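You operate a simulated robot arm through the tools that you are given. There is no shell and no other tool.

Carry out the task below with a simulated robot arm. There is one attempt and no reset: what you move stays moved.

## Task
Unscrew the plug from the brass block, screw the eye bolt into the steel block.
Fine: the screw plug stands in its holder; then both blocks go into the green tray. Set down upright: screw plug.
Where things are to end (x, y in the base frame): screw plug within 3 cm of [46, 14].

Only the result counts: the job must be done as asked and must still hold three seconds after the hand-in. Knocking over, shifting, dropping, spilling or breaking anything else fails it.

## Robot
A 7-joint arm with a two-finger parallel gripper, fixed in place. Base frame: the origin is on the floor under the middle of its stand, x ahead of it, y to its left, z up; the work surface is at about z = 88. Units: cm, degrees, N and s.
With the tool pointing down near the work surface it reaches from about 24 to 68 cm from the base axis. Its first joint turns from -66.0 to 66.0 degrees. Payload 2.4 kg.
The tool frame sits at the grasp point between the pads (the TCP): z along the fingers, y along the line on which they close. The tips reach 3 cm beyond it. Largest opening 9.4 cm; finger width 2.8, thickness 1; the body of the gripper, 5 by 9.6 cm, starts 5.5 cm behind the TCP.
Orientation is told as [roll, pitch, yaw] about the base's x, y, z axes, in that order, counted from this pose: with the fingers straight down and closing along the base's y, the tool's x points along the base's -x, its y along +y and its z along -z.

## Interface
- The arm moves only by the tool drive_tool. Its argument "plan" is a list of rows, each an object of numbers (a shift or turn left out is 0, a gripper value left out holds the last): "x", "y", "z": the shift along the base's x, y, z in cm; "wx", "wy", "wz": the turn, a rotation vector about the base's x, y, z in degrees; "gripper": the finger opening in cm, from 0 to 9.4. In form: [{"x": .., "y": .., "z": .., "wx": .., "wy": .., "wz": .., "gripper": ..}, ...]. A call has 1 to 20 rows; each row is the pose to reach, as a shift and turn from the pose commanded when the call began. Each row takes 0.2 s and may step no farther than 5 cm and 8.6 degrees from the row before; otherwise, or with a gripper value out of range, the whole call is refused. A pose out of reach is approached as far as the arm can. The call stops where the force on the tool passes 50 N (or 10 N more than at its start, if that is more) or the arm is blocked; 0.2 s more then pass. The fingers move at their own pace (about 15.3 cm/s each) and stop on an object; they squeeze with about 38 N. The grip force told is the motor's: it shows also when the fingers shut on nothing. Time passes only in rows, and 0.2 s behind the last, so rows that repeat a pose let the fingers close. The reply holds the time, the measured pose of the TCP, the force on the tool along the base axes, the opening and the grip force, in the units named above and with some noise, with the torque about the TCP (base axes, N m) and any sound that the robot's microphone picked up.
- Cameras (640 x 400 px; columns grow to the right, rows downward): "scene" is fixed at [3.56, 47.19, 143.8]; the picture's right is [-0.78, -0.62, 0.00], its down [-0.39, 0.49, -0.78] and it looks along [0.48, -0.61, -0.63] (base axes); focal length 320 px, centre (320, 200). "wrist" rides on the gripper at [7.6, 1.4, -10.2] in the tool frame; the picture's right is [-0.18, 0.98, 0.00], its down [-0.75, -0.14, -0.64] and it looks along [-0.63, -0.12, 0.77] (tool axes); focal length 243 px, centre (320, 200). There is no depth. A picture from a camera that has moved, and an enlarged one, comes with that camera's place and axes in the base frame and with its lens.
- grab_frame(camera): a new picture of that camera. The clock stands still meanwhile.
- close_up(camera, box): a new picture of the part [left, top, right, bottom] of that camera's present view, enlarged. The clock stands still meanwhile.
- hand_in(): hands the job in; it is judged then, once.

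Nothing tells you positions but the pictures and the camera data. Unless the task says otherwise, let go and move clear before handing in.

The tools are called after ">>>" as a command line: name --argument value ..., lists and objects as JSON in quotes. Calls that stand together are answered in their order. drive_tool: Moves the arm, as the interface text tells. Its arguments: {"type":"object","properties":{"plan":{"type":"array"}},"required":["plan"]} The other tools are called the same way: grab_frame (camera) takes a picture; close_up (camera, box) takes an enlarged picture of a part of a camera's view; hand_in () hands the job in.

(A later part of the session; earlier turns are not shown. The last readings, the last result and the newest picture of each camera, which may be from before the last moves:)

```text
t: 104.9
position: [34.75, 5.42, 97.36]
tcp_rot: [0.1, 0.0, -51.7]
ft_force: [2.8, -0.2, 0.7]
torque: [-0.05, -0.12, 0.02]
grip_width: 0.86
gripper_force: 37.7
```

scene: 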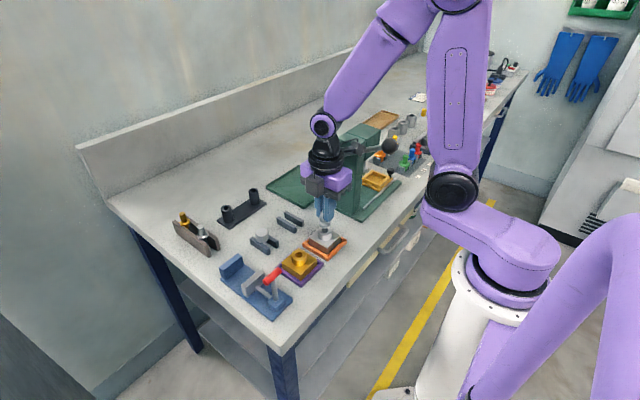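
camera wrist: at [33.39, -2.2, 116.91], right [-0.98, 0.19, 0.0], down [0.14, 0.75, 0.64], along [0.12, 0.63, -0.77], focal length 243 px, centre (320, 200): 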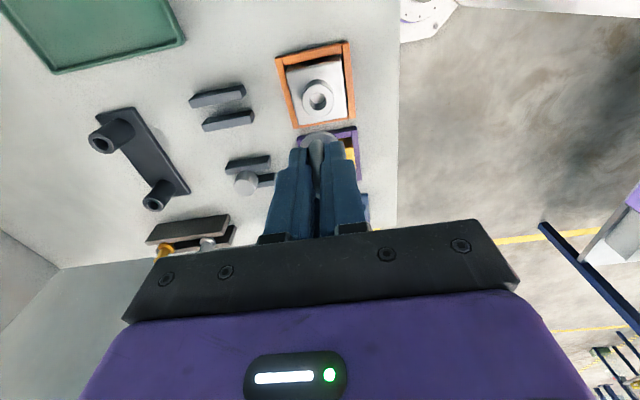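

>>> drive_tool --plan '[{"x": 0.02, "wz": -8, "z": -0.011}, {"x": 0.02, "wz": -16, "z": -0.022}, {"x": 0.02, "wz": -24, "z": -0.033}, {"x": 0.02, "wz": -32, "z": -0.044}, {"x": 0.02, "wz": -40, "z": -0.055}, {"x": 0.02, "wz": -40, "z": -0.055}]'

>>> close_up --camera "scene" --box '[305, 210, 345, 245]'

```text
t: 106.3
position: [34.95, 5.4, 97.31]
tcp_rot: [0.1, -0.1, -91.7]
ft_force: [-9.6, -6.5, 39.0]
torque: [-0.32, 0.31, 0.05]
grip_width: 0.84
gripper_force: 38.0
```

```text
11.43 times, centred on (325, 228) of scene
camera zoom: at [3.49, 47.16, 143.82], right [-0.78, -0.62, 0.0], down [-0.39, 0.49, -0.78], along [0.48, -0.61, -0.63], focal length 3655 px, centre (263, -114)
```

zoom: 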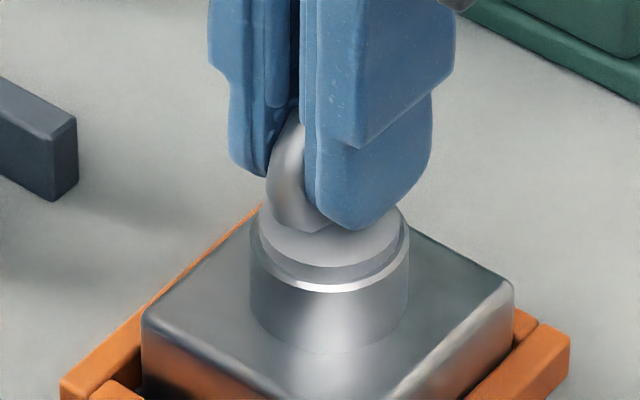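

The flange looks seated on the boss, with no dark gap and a rising vertical force. I'll ease the load and check.

>>> drive_tool --plan '[{"x": -0.05, "y": -0.03, "z": 0.12}, {"x": -0.05, "y": -0.03, "z": 0.12}]'

>>> close_up --camera "scene" --box '[305, 210, 345, 245]'

>>> close_up --camera "wrist" --box '[250, 60, 390, 180]'

```text
t: 106.9
position: [34.77, 5.43, 97.22]
tcp_rot: [0.0, -0.1, -91.6]
ft_force: [0.7, -1.6, 4.1]
torque: [-0.07, 0.02, 0.0]
grip_width: 0.81
gripper_force: 37.8
```

```text
11.43 times, centred on (325, 228) of scene
camera zoom: at [3.56, 47.18, 143.81], right [-0.78, -0.62, 0.0], down [-0.39, 0.49, -0.78], along [0.48, -0.61, -0.63], focal length 3655 px, centre (263, -114)
```

zoom: 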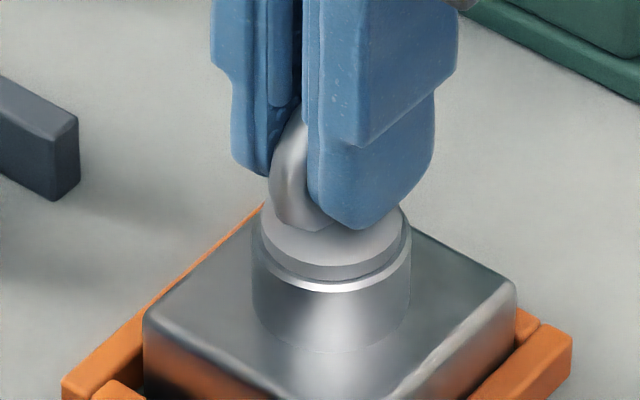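

```text
3.33 times, centred on (320, 120) of wrist
camera zoom: at [36.41, 12.99, 107.51], right [0.98, -0.21, 0.0], down [-0.16, -0.75, 0.64], along [-0.13, -0.63, -0.77], focal length 809 px, centre (320, 467)
```

zoom: 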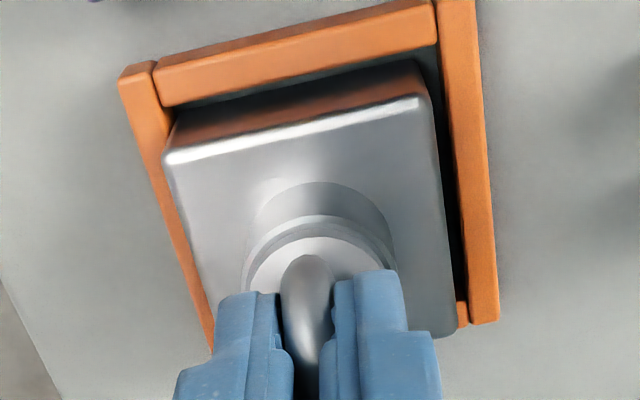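

>>> drive_tool --plan '[{"wz": -8, "z": -0.005}, {"wz": -16, "z": -0.01}, {"wz": -24, "z": -0.02}, {"wz": -24, "z": -0.02}]'

>>> close_up --camera "scene" --box '[305, 210, 345, 245]'

>>> close_up --camera "wrist" --box '[250, 60, 390, 180]'

```text
t: 107.9
position: [34.84, 5.37, 97.28]
tcp_rot: [0.2, -0.1, -115.7]
ft_force: [0.3, 3.3, -0.7]
torque: [0.22, -0.06, 0.01]
grip_width: 0.81
gripper_force: 38.0
```

```text
11.43 times, centred on (325, 228) of scene
camera zoom: at [3.56, 47.2, 143.8], right [-0.78, -0.62, 0.0], down [-0.39, 0.49, -0.78], along [0.48, -0.61, -0.63], focal length 3655 px, centre (263, -114)
```

zoom: 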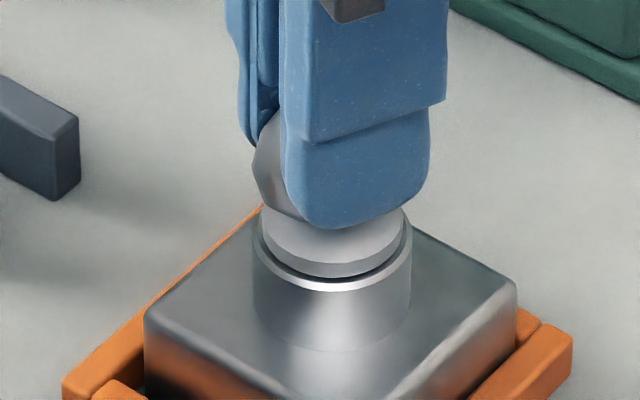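

```text
3.33 times, centred on (320, 120) of wrist
camera zoom: at [39.39, 11.65, 107.57], right [0.81, -0.59, 0.0], down [-0.45, -0.62, 0.64], along [-0.38, -0.52, -0.77], focal length 809 px, centre (320, 467)
```

zoom: 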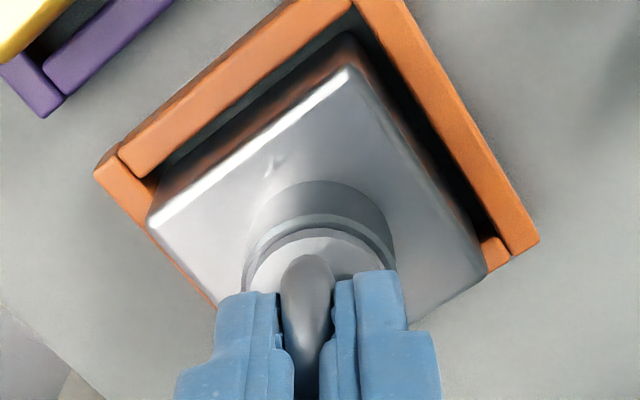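

>>> drive_tool --plan '[{"z": 0.05}, {"z": 0.1}, {"z": 0.15}, {"z": 0.15}]'

>>> close_up --camera "scene" --box '[305, 210, 345, 245]'

```text
t: 108.9
position: [34.87, 5.44, 97.52]
tcp_rot: [0.1, -0.3, -115.5]
ft_force: [-0.2, 0.7, -4.7]
torque: [-0.03, 0.0, 0.01]
grip_width: 0.85
gripper_force: 37.9
```

```text
11.43 times, centred on (325, 228) of scene
camera zoom: at [3.57, 47.19, 143.8], right [-0.78, -0.62, 0.0], down [-0.39, 0.49, -0.78], along [0.48, -0.61, -0.63], focal length 3655 px, centre (263, -114)
```

zoom: 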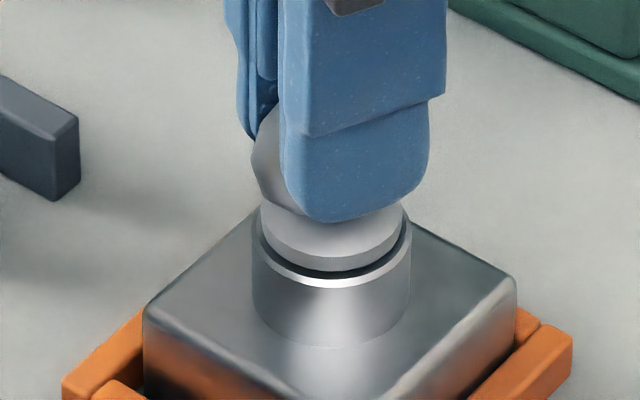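

I need to know whether the thread is really holding. A slightly larger pull will show whether the block lifts with the bolt.

>>> drive_tool --plan '[{"z": 0.1}, {"z": 0.2}, {"z": 0.3}, {"z": 0.3}]'

>>> close_up --camera "scene" --box '[305, 210, 345, 245]'

```text
t: 109.9
position: [34.75, 5.38, 97.65]
tcp_rot: [0.1, -0.3, -115.6]
ft_force: [0.9, -0.2, -5.5]
torque: [0.0, -0.01, 0.01]
grip_width: 0.84
gripper_force: 38.0
```

```text
11.43 times, centred on (325, 228) of scene
camera zoom: at [3.57, 47.19, 143.8], right [-0.78, -0.62, 0.0], down [-0.39, 0.49, -0.78], along [0.48, -0.61, -0.63], focal length 3655 px, centre (263, -114)
```

zoom: 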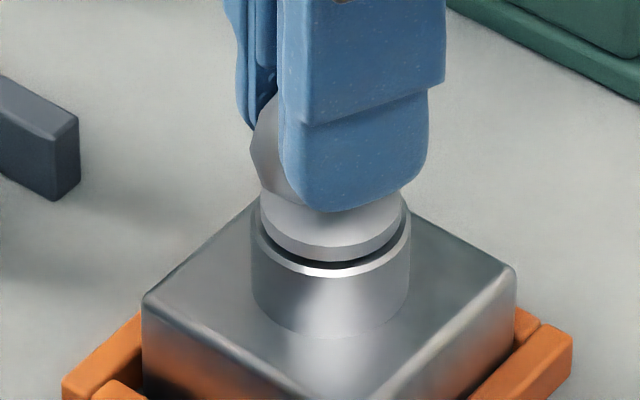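

The block lifts with the bolt (about 5.5 N), so the thread is engaged; it just isn't fully seated yet. I'll set the block back down, finish this stroke and regrip.

>>> drive_tool --plan '[{"z": -0.1}, {"z": -0.2}, {"z": -0.3}, {"z": -0.4}, {"z": -0.45}, {"z": -0.45}]'

>>> drive_tool --plan '[{"wz": -6, "z": -0.008}, {"wz": -12, "z": -0.016}, {"wz": -12, "z": -0.016}]'

>>> close_up --camera "scene" --box '[305, 210, 345, 245]'

```text
t: 111.3
position: [34.72, 5.42, 97.3]
tcp_rot: [0.1, -0.1, -115.7]
ft_force: [2.4, 1.3, -0.9]
torque: [0.13, -0.14, -0.03]
grip_width: 0.86
gripper_force: 37.9
```

```text
t: 112.1
position: [34.93, 5.33, 97.28]
tcp_rot: [0.1, -0.1, -127.6]
ft_force: [4.7, 3.6, -4.5]
torque: [0.33, -0.35, 0.03]
grip_width: 0.83
gripper_force: 38.1
```

```text
11.43 times, centred on (325, 228) of scene
camera zoom: at [3.58, 47.2, 143.8], right [-0.78, -0.62, 0.0], down [-0.39, 0.49, -0.78], along [0.48, -0.61, -0.63], focal length 3655 px, centre (263, -114)
```

zoom: 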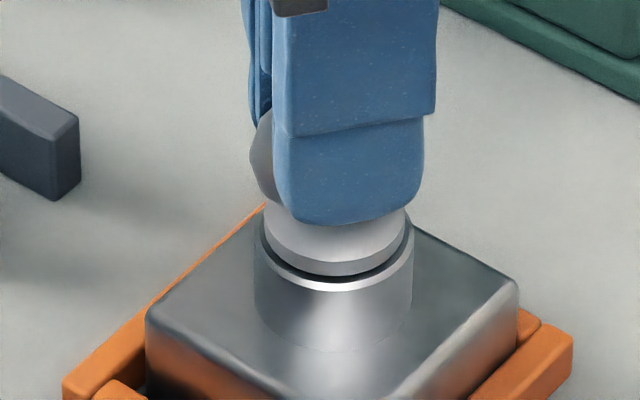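

>>> drive_tool --plan '[{"z": -0.03}, {"z": -0.03, "gripper": 1.5}, {"z": -0.03, "gripper": 2.6}, {"z": -0.03, "gripper": 2.6}, {"z": 1.5}, {"z": 3}, {"z": 4.2}, {"z": 4.2}]'

>>> drive_tool --plan '[{"wz": 8.5}, {"wz": 17}, {"wz": 25.5}, {"wz": 34}, {"wz": 42.5}, {"wz": 51}, {"wz": 59.5}, {"wz": 68}, {"wz": 76.5}, {"wz": 85}, {"wz": 93.5}, {"wz": 102}, {"wz": 110.5}, {"wz": 119}, {"wz": 127.5}, {"wz": 136}, {"wz": 144.5}, {"wz": 153}, {"wz": 161.5}, {"wz": 170}]'

>>> drive_tool --plan '[{"wz": 5}, {"wz": 10}, {"wz": 10}, {"wz": 10}]'

>>> close_up --camera "wrist" --box '[250, 60, 390, 200]'

>>> close_up --camera "scene" --box '[305, 205, 345, 245]'

```text
t: 113.9
position: [34.73, 5.26, 101.54]
tcp_rot: [0.1, -0.2, -127.6]
ft_force: [0.5, -0.1, -0.5]
torque: [0.03, -0.02, -0.02]
grip_width: 2.6
gripper_force: 0.1
```

```text
t: 118.1
position: [34.72, 5.35, 101.52]
tcp_rot: [0.2, -0.2, 42.5]
ft_force: [0.7, 1.0, 0.0]
torque: [0.01, 0.01, 0.01]
grip_width: 2.63
gripper_force: 0.1
```

```text
t: 119.1
position: [34.72, 5.31, 101.55]
tcp_rot: [0.0, -0.1, 52.6]
ft_force: [0.4, -0.1, 0.1]
torque: [0.0, 0.01, -0.02]
grip_width: 2.57
gripper_force: 0.1
```

```text
2.86 times, centred on (320, 130) of wrist
camera zoom: at [28.98, 0.19, 111.83], right [-0.67, 0.74, 0.0], down [0.57, 0.51, 0.64], along [0.48, 0.43, -0.77], focal length 693 px, centre (320, 400)
```

zoom: 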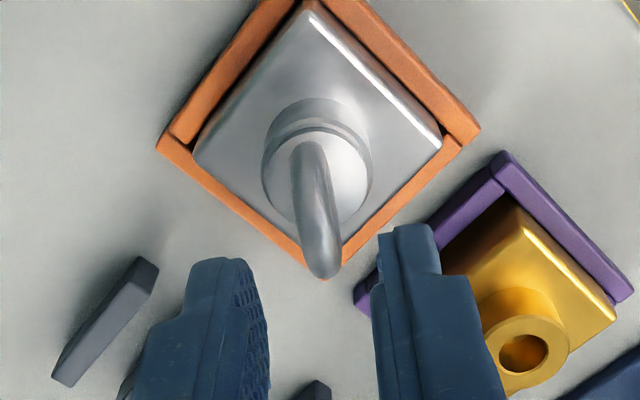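

```text
10.00 times, centred on (325, 225) of scene
camera zoom: at [3.56, 47.19, 143.8], right [-0.78, -0.62, 0.0], down [-0.39, 0.49, -0.78], along [0.48, -0.61, -0.63], focal length 3198 px, centre (270, -50)
```

zoom: 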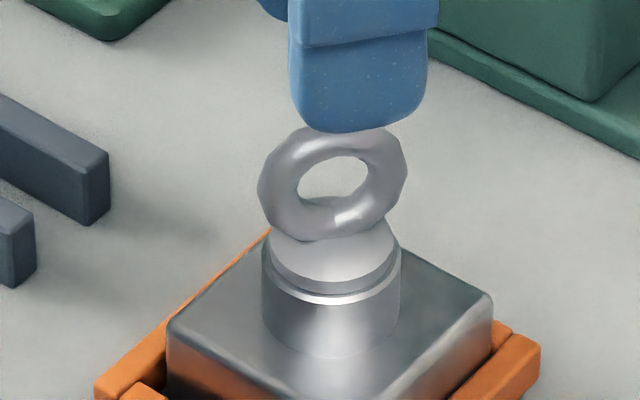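

Nearly seated now. Descend, grip again and do the final tightening turn.

>>> drive_tool --plan '[{"z": -1.5}, {"z": -3}, {"z": -4}, {"z": -4.3}, {"z": -4.3}]'

>>> drive_tool --plan '[{"gripper": 1.5}, {"gripper": 0.3}, {"gripper": 0.3}, {"gripper": 0.3}]'

>>> drive_tool --plan '[{"wz": -8, "z": -0.005}, {"wz": -16, "z": -0.01}, {"wz": -24, "z": -0.015}, {"wz": -32, "z": -0.02}, {"wz": -32, "z": -0.02}]'

>>> close_up --camera "scene" --box '[305, 210, 345, 245]'

```text
t: 120.3
position: [34.79, 5.39, 97.16]
tcp_rot: [0.1, -0.2, 52.5]
ft_force: [0.6, -0.4, -0.2]
torque: [-0.01, 0.0, 0.0]
grip_width: 2.59
gripper_force: 0.1
```

```text
t: 121.3
position: [34.8, 5.53, 97.22]
tcp_rot: [0.0, -0.3, 52.4]
ft_force: [7.1, -6.2, 0.1]
torque: [-0.21, -0.42, 0.02]
grip_width: 0.85
gripper_force: 38.3
```

```text
t: 122.5
position: [34.63, 5.44, 97.1]
tcp_rot: [0.2, -0.1, 20.4]
ft_force: [7.0, 0.6, 8.9]
torque: [-0.01, -0.35, 1.01]
grip_width: 1.77
gripper_force: 37.9
```

```text
11.43 times, centred on (325, 228) of scene
camera zoom: at [3.57, 47.19, 143.8], right [-0.78, -0.62, 0.0], down [-0.39, 0.49, -0.78], along [0.48, -0.61, -0.63], focal length 3655 px, centre (263, -114)
```

zoom: 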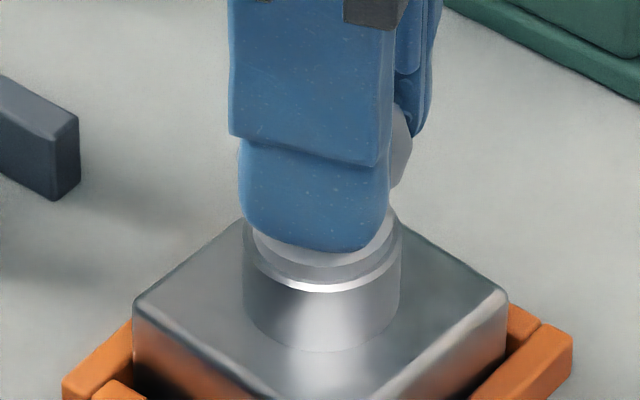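

Torque jumped to 1 N·m and the fingers were being spread by the ring, so the bolt is tight and seated. Release and check.

>>> drive_tool --plan '[{"gripper": 2.4}, {"gripper": 3.6}, {"gripper": 3.6}, {"z": 1.5}, {"z": 3}, {"z": 5}, {"z": 7}, {"z": 9}, {"z": 9}]'

>>> close_up --camera "scene" --box '[300, 205, 350, 255]'

>>> grab_frame --camera "wrist"

>>> close_up --camera "wrist" --box '[230, 0, 410, 160]'

```text
t: 124.5
position: [34.81, 5.17, 106.15]
tcp_rot: [0.1, -0.1, 20.5]
ft_force: [-0.3, 0.0, 0.0]
torque: [-0.01, 0.03, -0.01]
grip_width: 3.6
gripper_force: 0.1
```

```text
8.00 times, centred on (325, 230) of scene
camera zoom: at [3.56, 47.19, 143.8], right [-0.78, -0.62, 0.0], down [-0.39, 0.49, -0.78], along [0.48, -0.61, -0.63], focal length 2558 px, centre (280, -40)
```

zoom: 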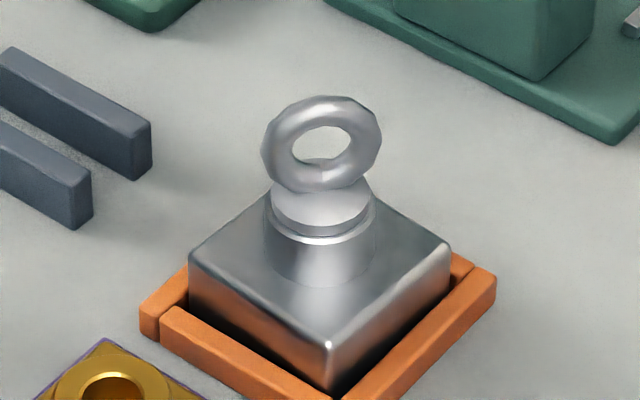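

```text
taken
camera wrist: at [27.06, 3.94, 116.43], right [-0.17, 0.99, 0.0], down [0.75, 0.13, 0.64], along [0.63, 0.11, -0.77], focal length 243 px, centre (320, 200)
```

wrist: 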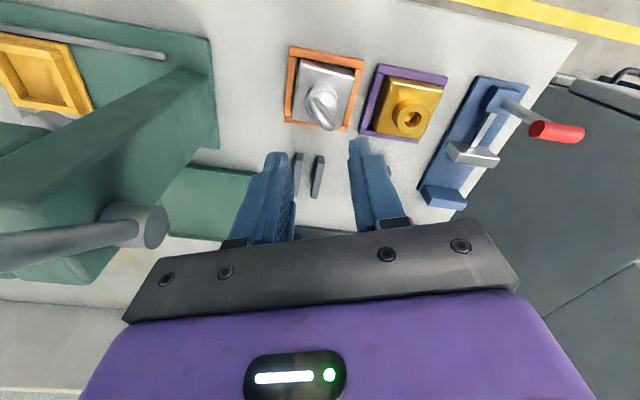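

```text
2.50 times, centred on (320, 80) of wrist
camera zoom: at [27.06, 3.94, 116.43], right [-0.17, 0.99, 0.0], down [0.75, 0.13, 0.64], along [0.63, 0.11, -0.77], focal length 606 px, centre (320, 500)
```

zoom: 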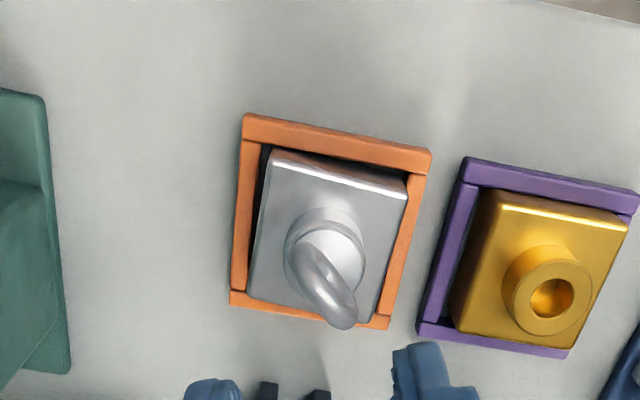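

The eye bolt is seated tight on the boss. Now the transfers: I'll grip each block by its round boss. Near the press I want the camera on the +y side, so I'll rotate to yaw −105 above the steel block first.

>>> drive_tool --plan '[{"wz": -8, "gripper": 5}, {"wz": -16}, {"wz": -24}, {"wz": -32}, {"wz": -40}, {"wz": -48}, {"wz": -56}, {"wz": -64}, {"wz": -72}, {"wz": -80}, {"wz": -88}, {"wz": -96}, {"wz": -104}, {"wz": -112}, {"wz": -120}, {"wz": -125.5}, {"wz": -125.5}]'

>>> grab_frame --camera "wrist"

>>> close_up --camera "wrist" --box '[250, 0, 390, 140]'

>>> close_up --camera "scene" --box '[270, 80, 430, 240]'

```text
t: 128.1
position: [34.74, 5.32, 106.23]
tcp_rot: [0.1, -0.1, -105.3]
ft_force: [0.0, 0.2, -0.4]
torque: [0.02, 0.0, -0.01]
grip_width: 5.01
gripper_force: 0.1
```

```text
taken
camera wrist: at [38.07, 12.4, 116.51], right [0.9, -0.44, 0.0], down [-0.33, -0.69, 0.64], along [-0.28, -0.58, -0.77], focal length 243 px, centre (320, 200)
```

wrist: 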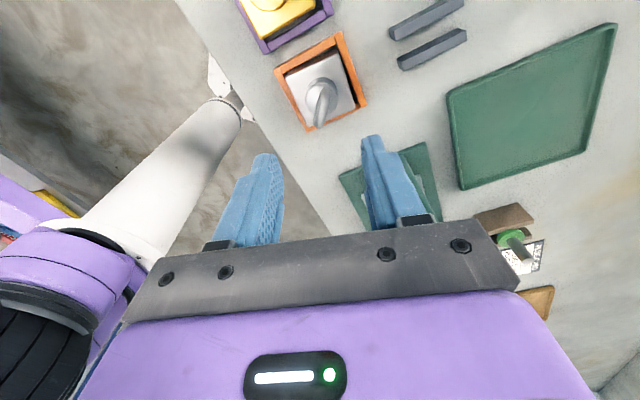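

```text
2.86 times, centred on (320, 70) of wrist
camera zoom: at [38.07, 12.4, 116.51], right [0.9, -0.44, 0.0], down [-0.33, -0.69, 0.64], along [-0.28, -0.58, -0.77], focal length 693 px, centre (320, 571)
```

zoom: 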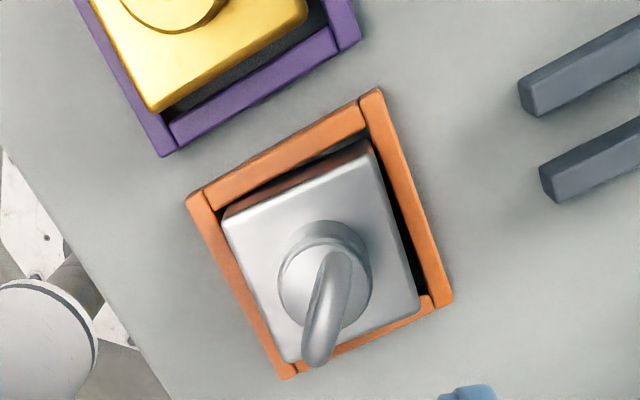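

```text
2.50 times, centred on (350, 160) of scene
camera zoom: at [3.56, 47.19, 143.8], right [-0.78, -0.62, 0.0], down [-0.39, 0.49, -0.78], along [0.48, -0.61, -0.63], focal length 800 px, centre (245, 300)
```

zoom: 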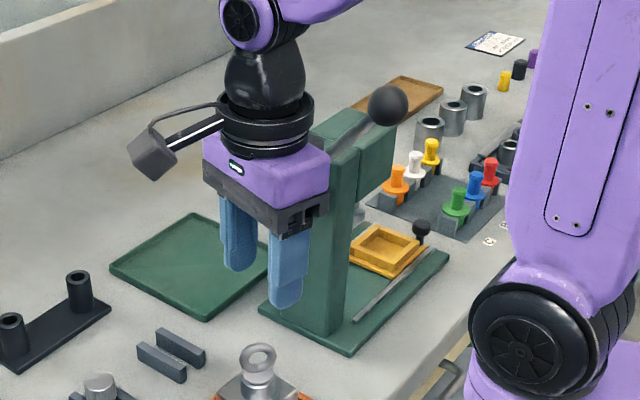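

Boss centre is about (34.95, 5.4). Descending with the fingers around the bolt to grip the boss just above the block top.

>>> drive_tool --plan '[{"x": 0.18, "y": 0.07, "z": -2}, {"x": 0.18, "y": 0.07, "z": -4.5}, {"x": 0.18, "y": 0.07, "z": -7}, {"x": 0.18, "y": 0.07, "z": -9}, {"x": 0.18, "y": 0.07, "z": -10.5}, {"x": 0.18, "y": 0.07, "z": -11.3}, {"x": 0.18, "y": 0.07, "z": -11.3}]'

>>> close_up --camera "scene" --box '[300, 205, 350, 255]'

>>> close_up --camera "wrist" --box '[250, 60, 390, 200]'

```text
t: 129.7
position: [34.84, 5.52, 94.89]
tcp_rot: [0.1, -0.1, -105.0]
ft_force: [0.0, 0.0, 0.0]
torque: [0.02, 0.01, 0.01]
grip_width: 4.98
gripper_force: 0.1
```

```text
8.00 times, centred on (325, 230) of scene
camera zoom: at [3.56, 47.19, 143.8], right [-0.78, -0.62, 0.0], down [-0.39, 0.49, -0.78], along [0.48, -0.61, -0.63], focal length 2558 px, centre (280, -40)
```

zoom: 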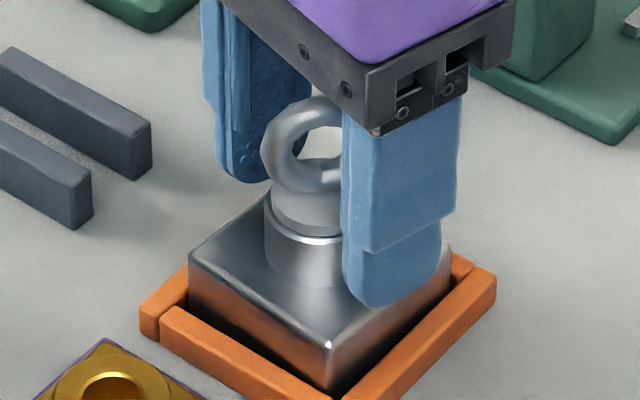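

```text
2.86 times, centred on (320, 130) of wrist
camera zoom: at [38.18, 12.49, 105.1], right [0.9, -0.43, 0.0], down [-0.33, -0.69, 0.64], along [-0.28, -0.58, -0.77], focal length 693 px, centre (320, 400)
```

zoom: 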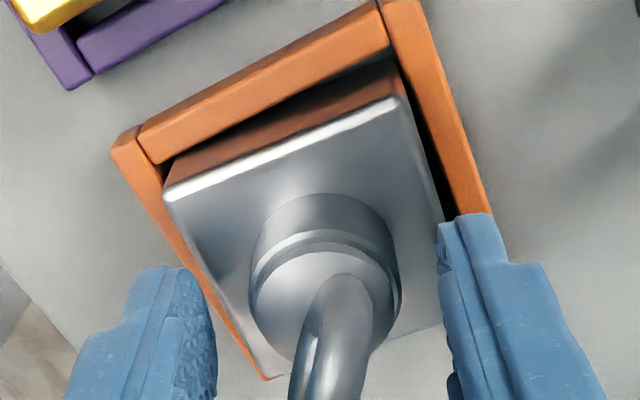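

>>> drive_tool --plan '[{"z": -0.15}, {"z": -0.15, "gripper": 3.8}, {"z": -0.15, "gripper": 3.4}, {"z": -0.15, "gripper": 2}, {"z": -0.15, "gripper": 2}, {"z": -0.15, "gripper": 2}]'

>>> close_up --camera "scene" --box '[300, 205, 350, 255]'

>>> close_up --camera "wrist" --box '[250, 60, 390, 200]'

```text
t: 131.1
position: [34.91, 5.59, 94.69]
tcp_rot: [0.2, -0.1, -105.1]
ft_force: [6.4, 0.4, -0.5]
torque: [0.11, -0.22, 0.05]
grip_width: 3.55
gripper_force: 37.5
```

```text
8.00 times, centred on (325, 230) of scene
camera zoom: at [3.58, 47.19, 143.8], right [-0.78, -0.62, 0.0], down [-0.39, 0.49, -0.78], along [0.48, -0.61, -0.63], focal length 2558 px, centre (280, -40)
```

zoom: 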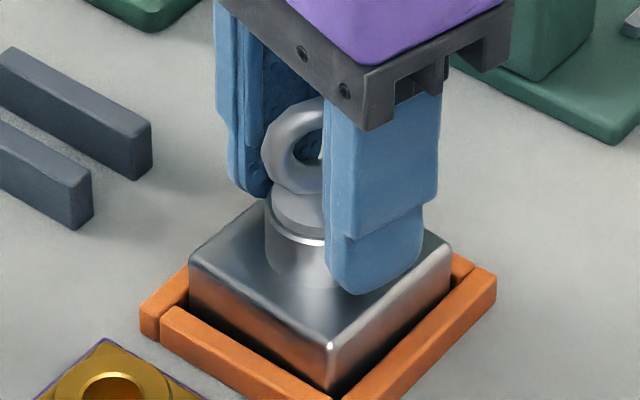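

```text
2.86 times, centred on (320, 130) of wrist
camera zoom: at [38.24, 12.48, 105.02], right [0.9, -0.43, 0.0], down [-0.33, -0.69, 0.64], along [-0.28, -0.58, -0.77], focal length 693 px, centre (320, 400)
```

zoom: 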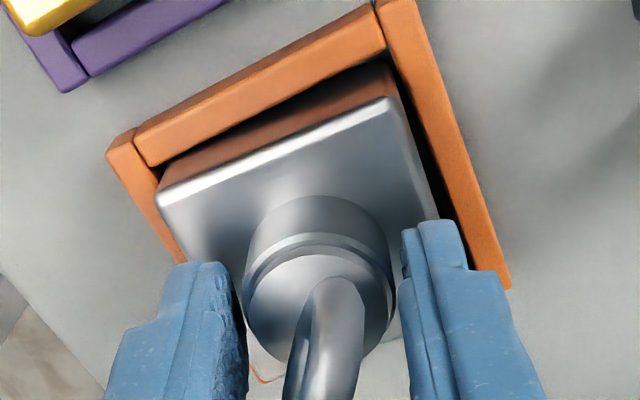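

The fingers stopped at 3.55 cm, slightly wider than the boss looks, but with firm grip force. I'll test with a small lift.

>>> drive_tool --plan '[{"z": 0.3}, {"z": 0.6}, {"z": 1.0}, {"z": 1.0}]'

>>> close_up --camera "scene" --box '[300, 195, 350, 245]'

>>> close_up --camera "wrist" --box '[250, 60, 390, 200]'

```text
t: 132.1
position: [34.85, 5.38, 95.61]
tcp_rot: [0.1, -0.3, -105.2]
ft_force: [4.3, -1.2, -5.3]
torque: [-0.02, -0.3, 0.15]
grip_width: 3.57
gripper_force: 37.6
```

```text
8.00 times, centred on (325, 220) of scene
camera zoom: at [3.58, 47.19, 143.8], right [-0.78, -0.62, 0.0], down [-0.39, 0.49, -0.78], along [0.48, -0.61, -0.63], focal length 2558 px, centre (280, 40)
```

zoom: 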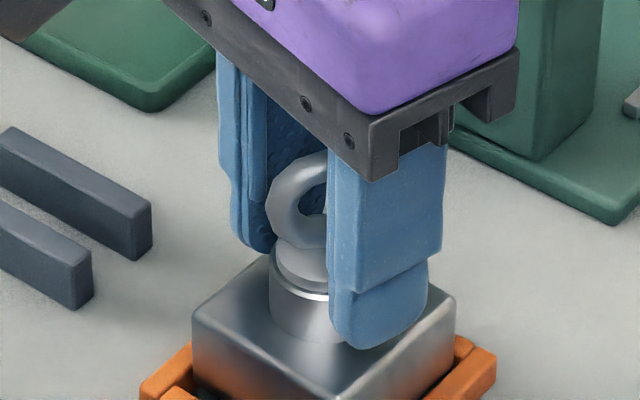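

```text
2.86 times, centred on (320, 130) of wrist
camera zoom: at [38.2, 12.4, 105.98], right [0.9, -0.43, 0.0], down [-0.33, -0.69, 0.64], along [-0.28, -0.58, -0.77], focal length 693 px, centre (320, 400)
```

zoom: 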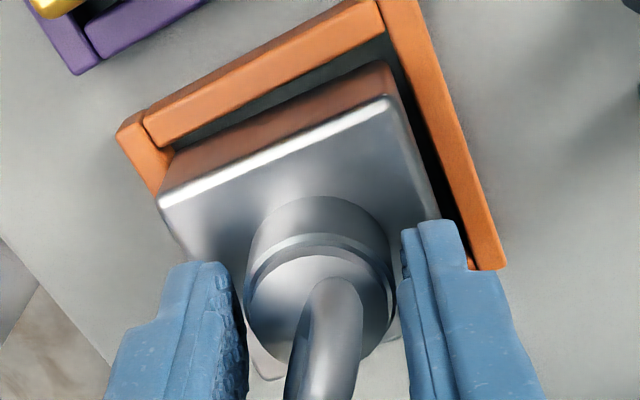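

It lifts cleanly. Continue raising clear of the frame.

>>> drive_tool --plan '[{"z": 1}, {"z": 2}, {"z": 3.5}, {"z": 5}, {"z": 5}]'

>>> close_up --camera "scene" --box '[290, 160, 370, 250]'

>>> grab_frame --camera "wrist"

>>> grab_frame --camera "scene"

```text
t: 133.3
position: [34.73, 5.4, 100.77]
tcp_rot: [0.2, -0.1, -105.0]
ft_force: [-0.8, -0.5, -5.3]
torque: [0.0, 0.0, -0.01]
grip_width: 3.55
gripper_force: 37.9
```

```text
4.44 times, centred on (330, 205) of scene
camera zoom: at [3.57, 47.19, 143.8], right [-0.78, -0.62, 0.0], down [-0.39, 0.49, -0.78], along [0.48, -0.61, -0.63], focal length 1421 px, centre (276, 178)
```

zoom: 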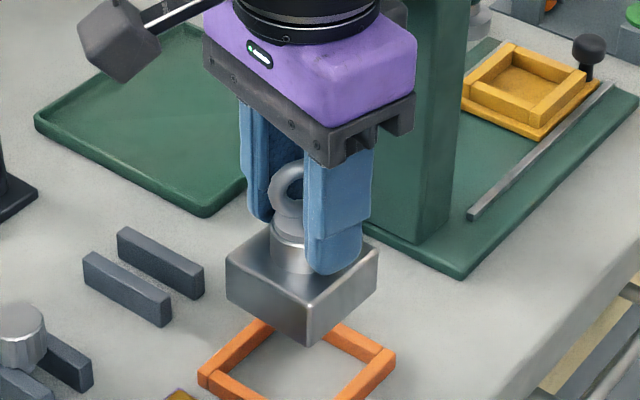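

```text
taken
camera wrist: at [38.15, 12.4, 111.01], right [0.9, -0.43, 0.0], down [-0.33, -0.69, 0.64], along [-0.28, -0.58, -0.77], focal length 243 px, centre (320, 200)
```

wrist: 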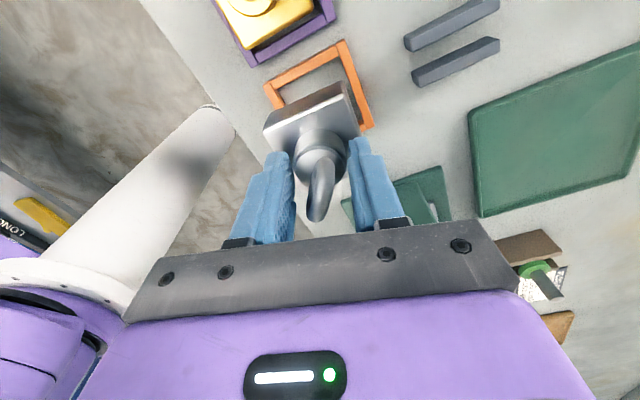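

```text
taken
```

scene: 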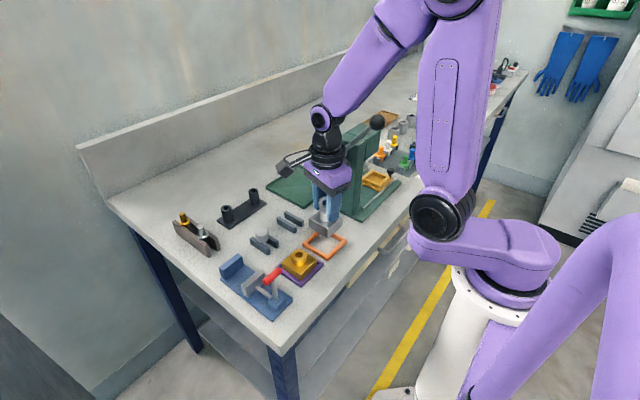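

The steel block hangs level in the grip. Route: forward along y≈5.4 past the press, then across into the green tray at about (54.5, −11).

>>> drive_tool --plan '[{"x": 2, "z": 0.5}, {"x": 5, "z": 1}, {"x": 8, "z": 1}, {"x": 11, "z": 1}, {"x": 14, "z": 1}, {"x": 16.5, "y": -1, "z": 1}, {"x": 17.8, "y": -3.5, "z": 1}, {"x": 18.3, "y": -5, "z": 1}, {"x": 18.3, "y": -5, "z": 1}]'

>>> grab_frame --camera "scene"

>>> grab_frame --camera "wrist"

```text
t: 135.3
position: [53.24, 0.51, 101.7]
tcp_rot: [0.1, 0.0, -105.2]
ft_force: [0.4, 0.1, -5.7]
torque: [-0.01, 0.02, 0.0]
grip_width: 3.55
gripper_force: 38.2
```

```text
taken
```

scene: 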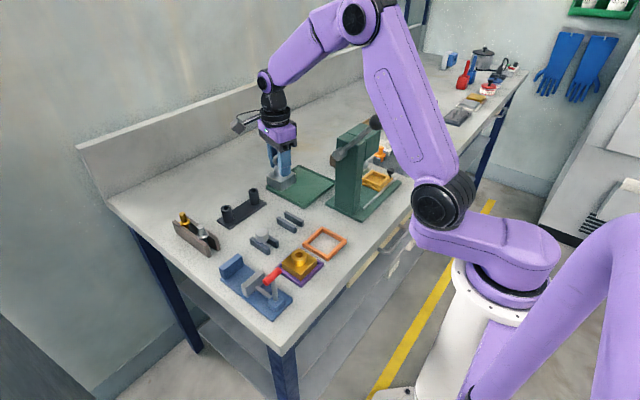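

```text
taken
camera wrist: at [56.55, 7.44, 111.94], right [0.9, -0.43, 0.0], down [-0.33, -0.69, 0.64], along [-0.28, -0.58, -0.77], focal length 243 px, centre (320, 200)
```

wrist: 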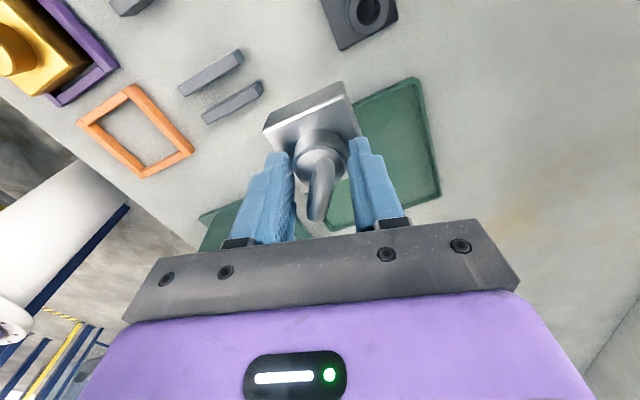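

The arm is well above the press lever. Moving across over the tray.

>>> drive_tool --plan '[{"x": 0.3, "y": -2.5}, {"x": 0.6, "y": -5}, {"x": 0.9, "y": -7.5}, {"x": 1.1, "y": -9.5}, {"x": 1.2, "y": -11.2}, {"x": 1.2, "y": -11.2}]'

>>> grab_frame --camera "scene"

>>> grab_frame --camera "wrist"

>>> close_up --camera "scene" --box '[240, 130, 360, 220]'

```text
t: 136.7
position: [54.53, -10.77, 101.64]
tcp_rot: [0.0, -0.1, -105.0]
ft_force: [0.4, 0.0, -6.2]
torque: [-0.02, -0.02, 0.02]
grip_width: 3.53
gripper_force: 37.9
```

```text
taken
```

scene: 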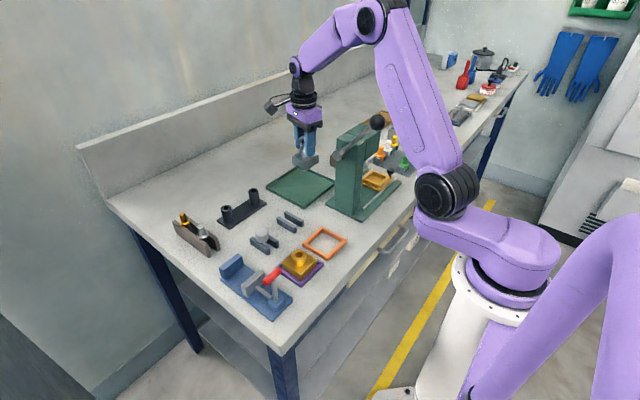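

```text
taken
camera wrist: at [57.84, -3.73, 111.98], right [0.9, -0.43, 0.0], down [-0.33, -0.69, 0.64], along [-0.28, -0.58, -0.77], focal length 243 px, centre (320, 200)
```

wrist: 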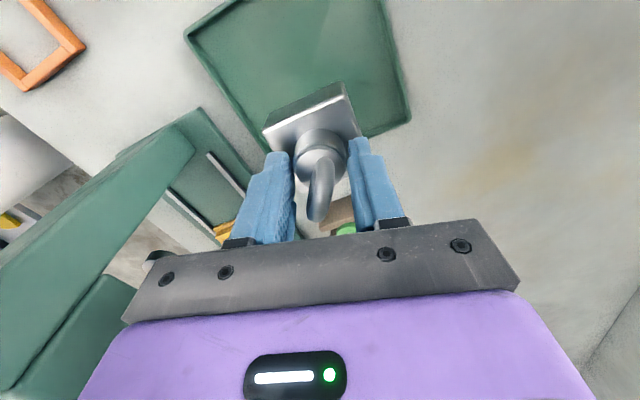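

```text
4.44 times, centred on (300, 175) of scene
camera zoom: at [3.57, 47.18, 143.8], right [-0.78, -0.62, 0.0], down [-0.39, 0.49, -0.78], along [0.48, -0.61, -0.63], focal length 1421 px, centre (409, 311)
```

zoom: 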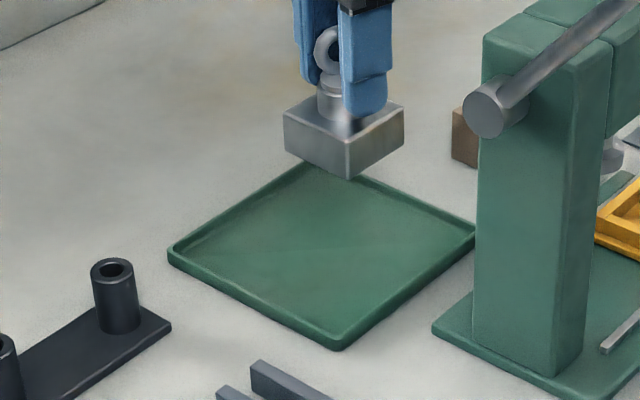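

The tray spans x 46.6–61.4 and y −15.5 to −0.8. I'll set the steel block at about (57, −11.2), leaving the near corner for the brass one.

>>> drive_tool --plan '[{"x": 1.3, "y": -0.2}, {"x": 2.5, "y": -0.4, "z": -1.5}, {"x": 2.5, "y": -0.4, "z": -3.5}, {"x": 2.5, "y": -0.4, "z": -5}, {"x": 2.5, "y": -0.4, "z": -5.5}, {"x": 2.5, "y": -0.4, "z": -5.5}]'

>>> close_up --camera "scene" --box '[240, 130, 360, 220]'

>>> grab_frame --camera "wrist"

```text
t: 138.1
position: [56.87, -11.09, 96.2]
tcp_rot: [-0.1, -0.2, -105.1]
ft_force: [-0.3, -0.3, -6.1]
torque: [0.02, -0.01, 0.0]
grip_width: 3.52
gripper_force: 37.9
```

```text
4.44 times, centred on (300, 175) of scene
camera zoom: at [3.57, 47.19, 143.8], right [-0.78, -0.62, 0.0], down [-0.39, 0.49, -0.78], along [0.48, -0.61, -0.63], focal length 1421 px, centre (409, 311)
```

zoom: 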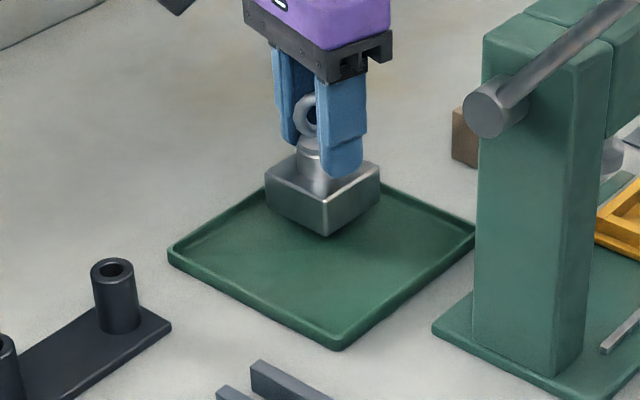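

```text
taken
camera wrist: at [60.21, -4.07, 106.44], right [0.9, -0.43, 0.0], down [-0.33, -0.69, 0.64], along [-0.28, -0.58, -0.77], focal length 243 px, centre (320, 200)
```

wrist: 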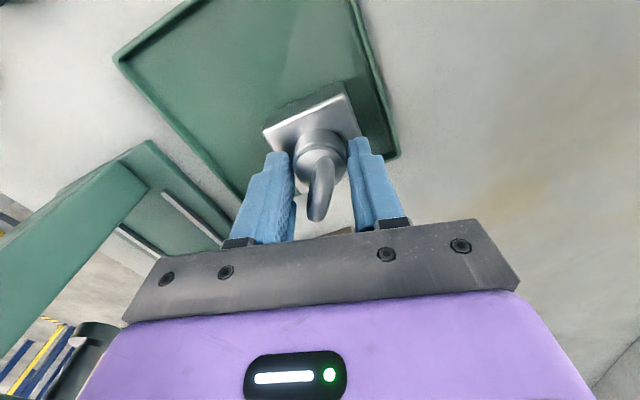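

>>> drive_tool --plan '[{"z": -0.2}, {"z": -0.4}, {"z": -0.6}, {"z": -0.75}, {"z": -0.75}]'

>>> drive_tool --plan '[{"z": -0.1}, {"z": -0.2}, {"z": -0.2}]'

```text
t: 139.3
position: [57.01, -11.16, 95.43]
tcp_rot: [0.2, -0.1, -105.2]
ft_force: [0.1, 0.3, -6.7]
torque: [-0.01, -0.03, -0.01]
grip_width: 3.54
gripper_force: 38.2
```

```text
t: 140.1
position: [56.98, -11.13, 95.29]
tcp_rot: [0.1, -0.2, -105.1]
ft_force: [-0.5, 1.1, -5.5]
torque: [0.0, 0.01, -0.06]
grip_width: 3.55
gripper_force: 37.9
```

>>> drive_tool --plan '[{"z": -0.08}, {"z": -0.16}, {"z": -0.16}]'

>>> drive_tool --plan '[{"z": -0.08}, {"z": -0.12}, {"z": -0.12}]'

>>> close_up --camera "scene" --box '[260, 140, 340, 210]'

```text
t: 140.9
position: [56.99, -11.15, 95.2]
tcp_rot: [0.0, -0.1, -105.0]
ft_force: [-0.2, 0.3, -6.1]
torque: [0.01, -0.02, -0.01]
grip_width: 3.55
gripper_force: 38.2
```

```text
t: 141.7
position: [56.9, -11.16, 95.16]
tcp_rot: [0.3, -0.2, -105.1]
ft_force: [-5.1, 1.5, 23.5]
torque: [0.06, 0.58, -0.25]
grip_width: 3.54
gripper_force: 38.1
```

```text
5.71 times, centred on (300, 175) of scene
camera zoom: at [3.51, 47.2, 143.8], right [-0.78, -0.62, 0.0], down [-0.39, 0.49, -0.78], along [0.48, -0.61, -0.63], focal length 1828 px, centre (434, 343)
```

zoom: 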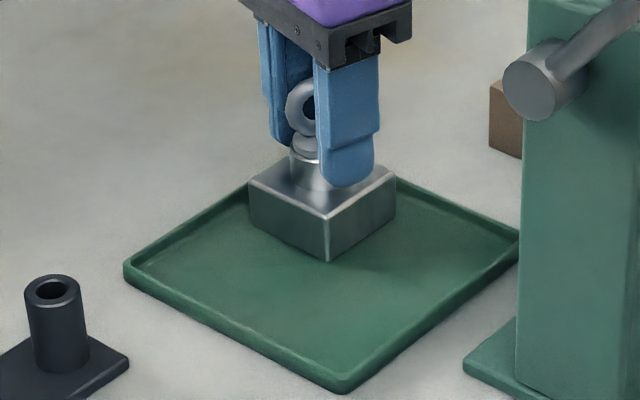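

The block is resting on the tray floor. Release and rise.

>>> drive_tool --plan '[{"z": 0.08}, {"z": 0.08, "gripper": 3.7}, {"z": 0.08, "gripper": 4.3}, {"z": 0.08, "gripper": 5}, {"z": 0.08, "gripper": 5}, {"z": 1.5}, {"z": 3.5}, {"z": 6}, {"z": 8}, {"z": 8}]'

>>> close_up --camera "scene" --box '[260, 140, 340, 210]'

>>> close_up --camera "wrist" --box '[160, 0, 440, 200]'

```text
t: 143.9
position: [56.83, -11.1, 103.2]
tcp_rot: [0.1, -0.1, -105.1]
ft_force: [1.1, -0.5, 0.4]
torque: [0.04, -0.01, 0.02]
grip_width: 5.0
gripper_force: 0.0
```

```text
5.71 times, centred on (300, 175) of scene
camera zoom: at [3.56, 47.19, 143.8], right [-0.78, -0.62, 0.0], down [-0.39, 0.49, -0.78], along [0.48, -0.61, -0.63], focal length 1828 px, centre (434, 343)
```

zoom: 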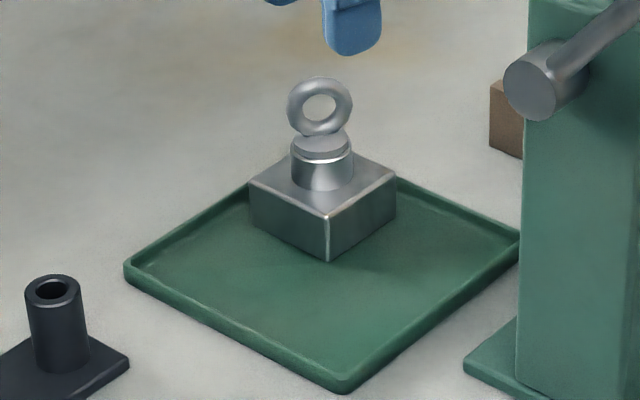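

```text
2.00 times, centred on (300, 100) of wrist
camera zoom: at [60.22, -4.11, 113.34], right [0.9, -0.43, 0.0], down [-0.33, -0.69, 0.64], along [-0.28, -0.58, -0.77], focal length 485 px, centre (360, 400)
```

zoom: 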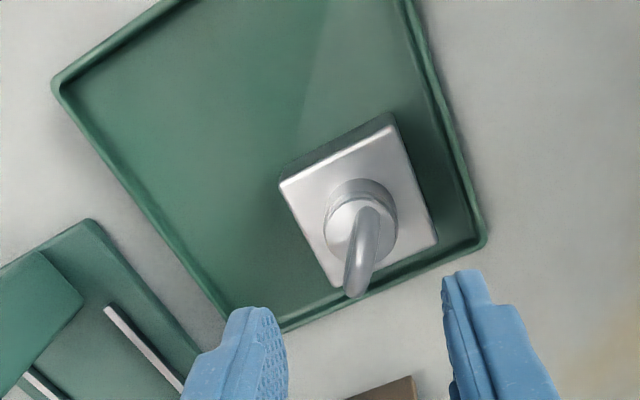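

Steel block with eye bolt is upright inside the tray. Now back for the brass block, keeping clear of the press.

>>> drive_tool --plan '[{"x": -1, "y": 3.5}, {"x": -2.5, "y": 7.5}, {"x": -4, "y": 11.5}, {"x": -5.5, "y": 15.5}, {"x": -8, "y": 19}, {"x": -11.5, "y": 22}, {"x": -15.5, "y": 24.5}, {"x": -19.5, "y": 25.8}, {"x": -22, "y": 25.9}, {"x": -22, "y": 25.9}]'

>>> grab_frame --camera "wrist"

>>> close_up --camera "wrist" --box '[250, 20, 390, 160]'

>>> close_up --camera "scene" --box '[260, 210, 340, 290]'

```text
t: 146.1
position: [34.63, 14.7, 102.73]
tcp_rot: [0.1, -0.2, -105.1]
ft_force: [0.2, -0.2, -0.9]
torque: [0.0, 0.03, -0.01]
grip_width: 4.99
gripper_force: 0.0
```

```text
taken
camera wrist: at [38.05, 21.8, 113.12], right [0.9, -0.43, 0.0], down [-0.33, -0.69, 0.64], along [-0.28, -0.58, -0.77], focal length 243 px, centre (320, 200)
```

wrist: 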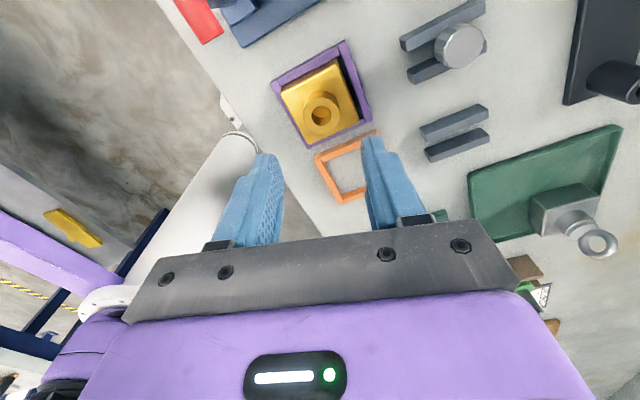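

```text
2.86 times, centred on (320, 90) of wrist
camera zoom: at [38.05, 21.8, 113.12], right [0.9, -0.43, 0.0], down [-0.33, -0.69, 0.64], along [-0.28, -0.58, -0.77], focal length 693 px, centre (320, 514)
```

zoom: 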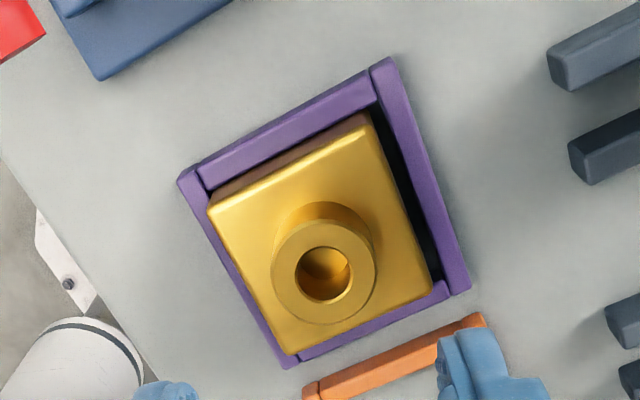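

```text
5.00 times, centred on (300, 250) of scene
camera zoom: at [3.56, 47.19, 143.8], right [-0.78, -0.62, 0.0], down [-0.39, 0.49, -0.78], along [0.48, -0.61, -0.63], focal length 1599 px, centre (420, -50)
```

zoom: 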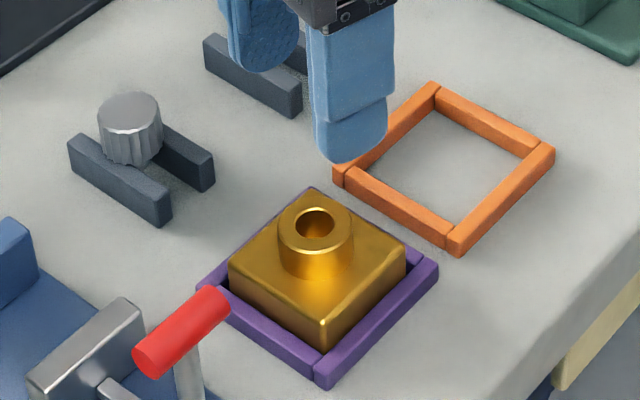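

The brass boss is at about (34.8, 14.7). Descending and gripping it the same way.

>>> drive_tool --plan '[{"x": 0.13, "z": -2}, {"x": 0.13, "z": -4.5}, {"x": 0.13, "z": -6.5}, {"x": 0.13, "z": -7.8}, {"x": 0.13, "z": -8.1}, {"x": 0.13, "z": -8.1}]'

>>> close_up --camera "scene" --box '[275, 220, 325, 270]'

>>> close_up --camera "wrist" --box '[250, 60, 390, 200]'

```text
t: 147.5
position: [35.06, 14.81, 94.88]
tcp_rot: [0.0, -0.2, -105.1]
ft_force: [-0.6, -0.2, 0.2]
torque: [0.01, 0.02, 0.03]
grip_width: 4.98
gripper_force: 0.0
```

```text
8.00 times, centred on (300, 245) of scene
camera zoom: at [3.56, 47.19, 143.8], right [-0.78, -0.62, 0.0], down [-0.39, 0.49, -0.78], along [0.48, -0.61, -0.63], focal length 2558 px, centre (480, -160)
```

zoom: 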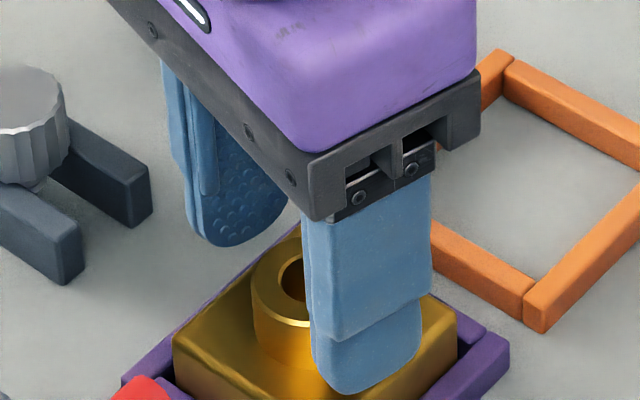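

```text
2.86 times, centred on (320, 130) of wrist
camera zoom: at [38.39, 21.82, 105.17], right [0.9, -0.43, 0.0], down [-0.33, -0.69, 0.64], along [-0.28, -0.58, -0.77], focal length 693 px, centre (320, 400)
```

zoom: 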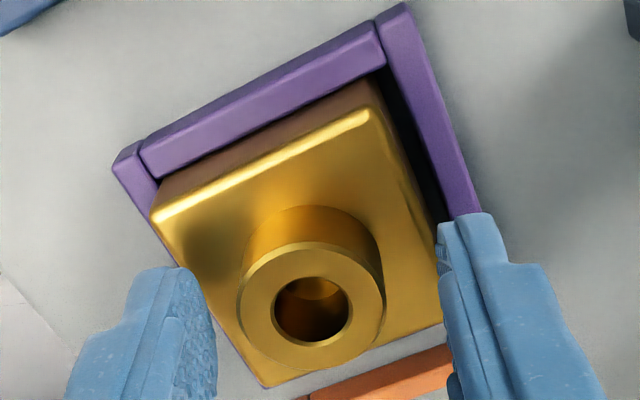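

>>> drive_tool --plan '[{"x": -0.15, "y": 0.05, "z": -0.1}, {"x": -0.15, "y": 0.05, "z": -0.15}, {"x": -0.15, "y": 0.05, "z": -0.15, "gripper": 3.8}, {"x": -0.15, "y": 0.05, "z": -0.15, "gripper": 3.4}, {"x": -0.15, "y": 0.05, "z": -0.15, "gripper": 2}, {"x": -0.15, "y": 0.05, "z": -0.15, "gripper": 2}, {"x": -0.15, "y": 0.05, "z": -0.15, "gripper": 2}]'

>>> close_up --camera "wrist" --box '[250, 60, 390, 200]'

```text
t: 149.1
position: [34.86, 14.83, 94.62]
tcp_rot: [0.1, 0.0, -105.2]
ft_force: [0.1, 0.1, 1.3]
torque: [0.05, 0.2, -0.15]
grip_width: 3.52
gripper_force: 37.6
```

```text
2.86 times, centred on (320, 130) of wrist
camera zoom: at [38.2, 21.85, 105.03], right [0.9, -0.43, 0.0], down [-0.33, -0.69, 0.64], along [-0.28, -0.58, -0.77], focal length 693 px, centre (320, 400)
```

zoom: 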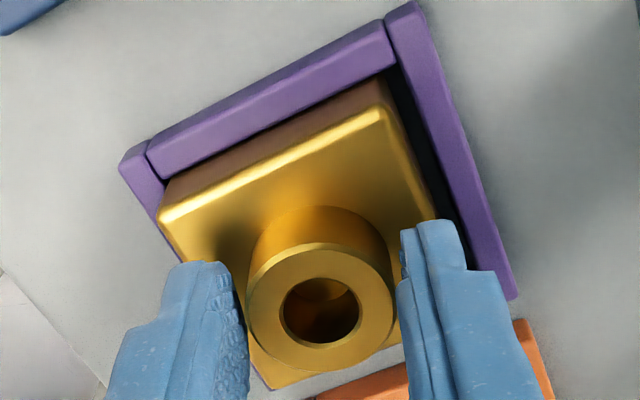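

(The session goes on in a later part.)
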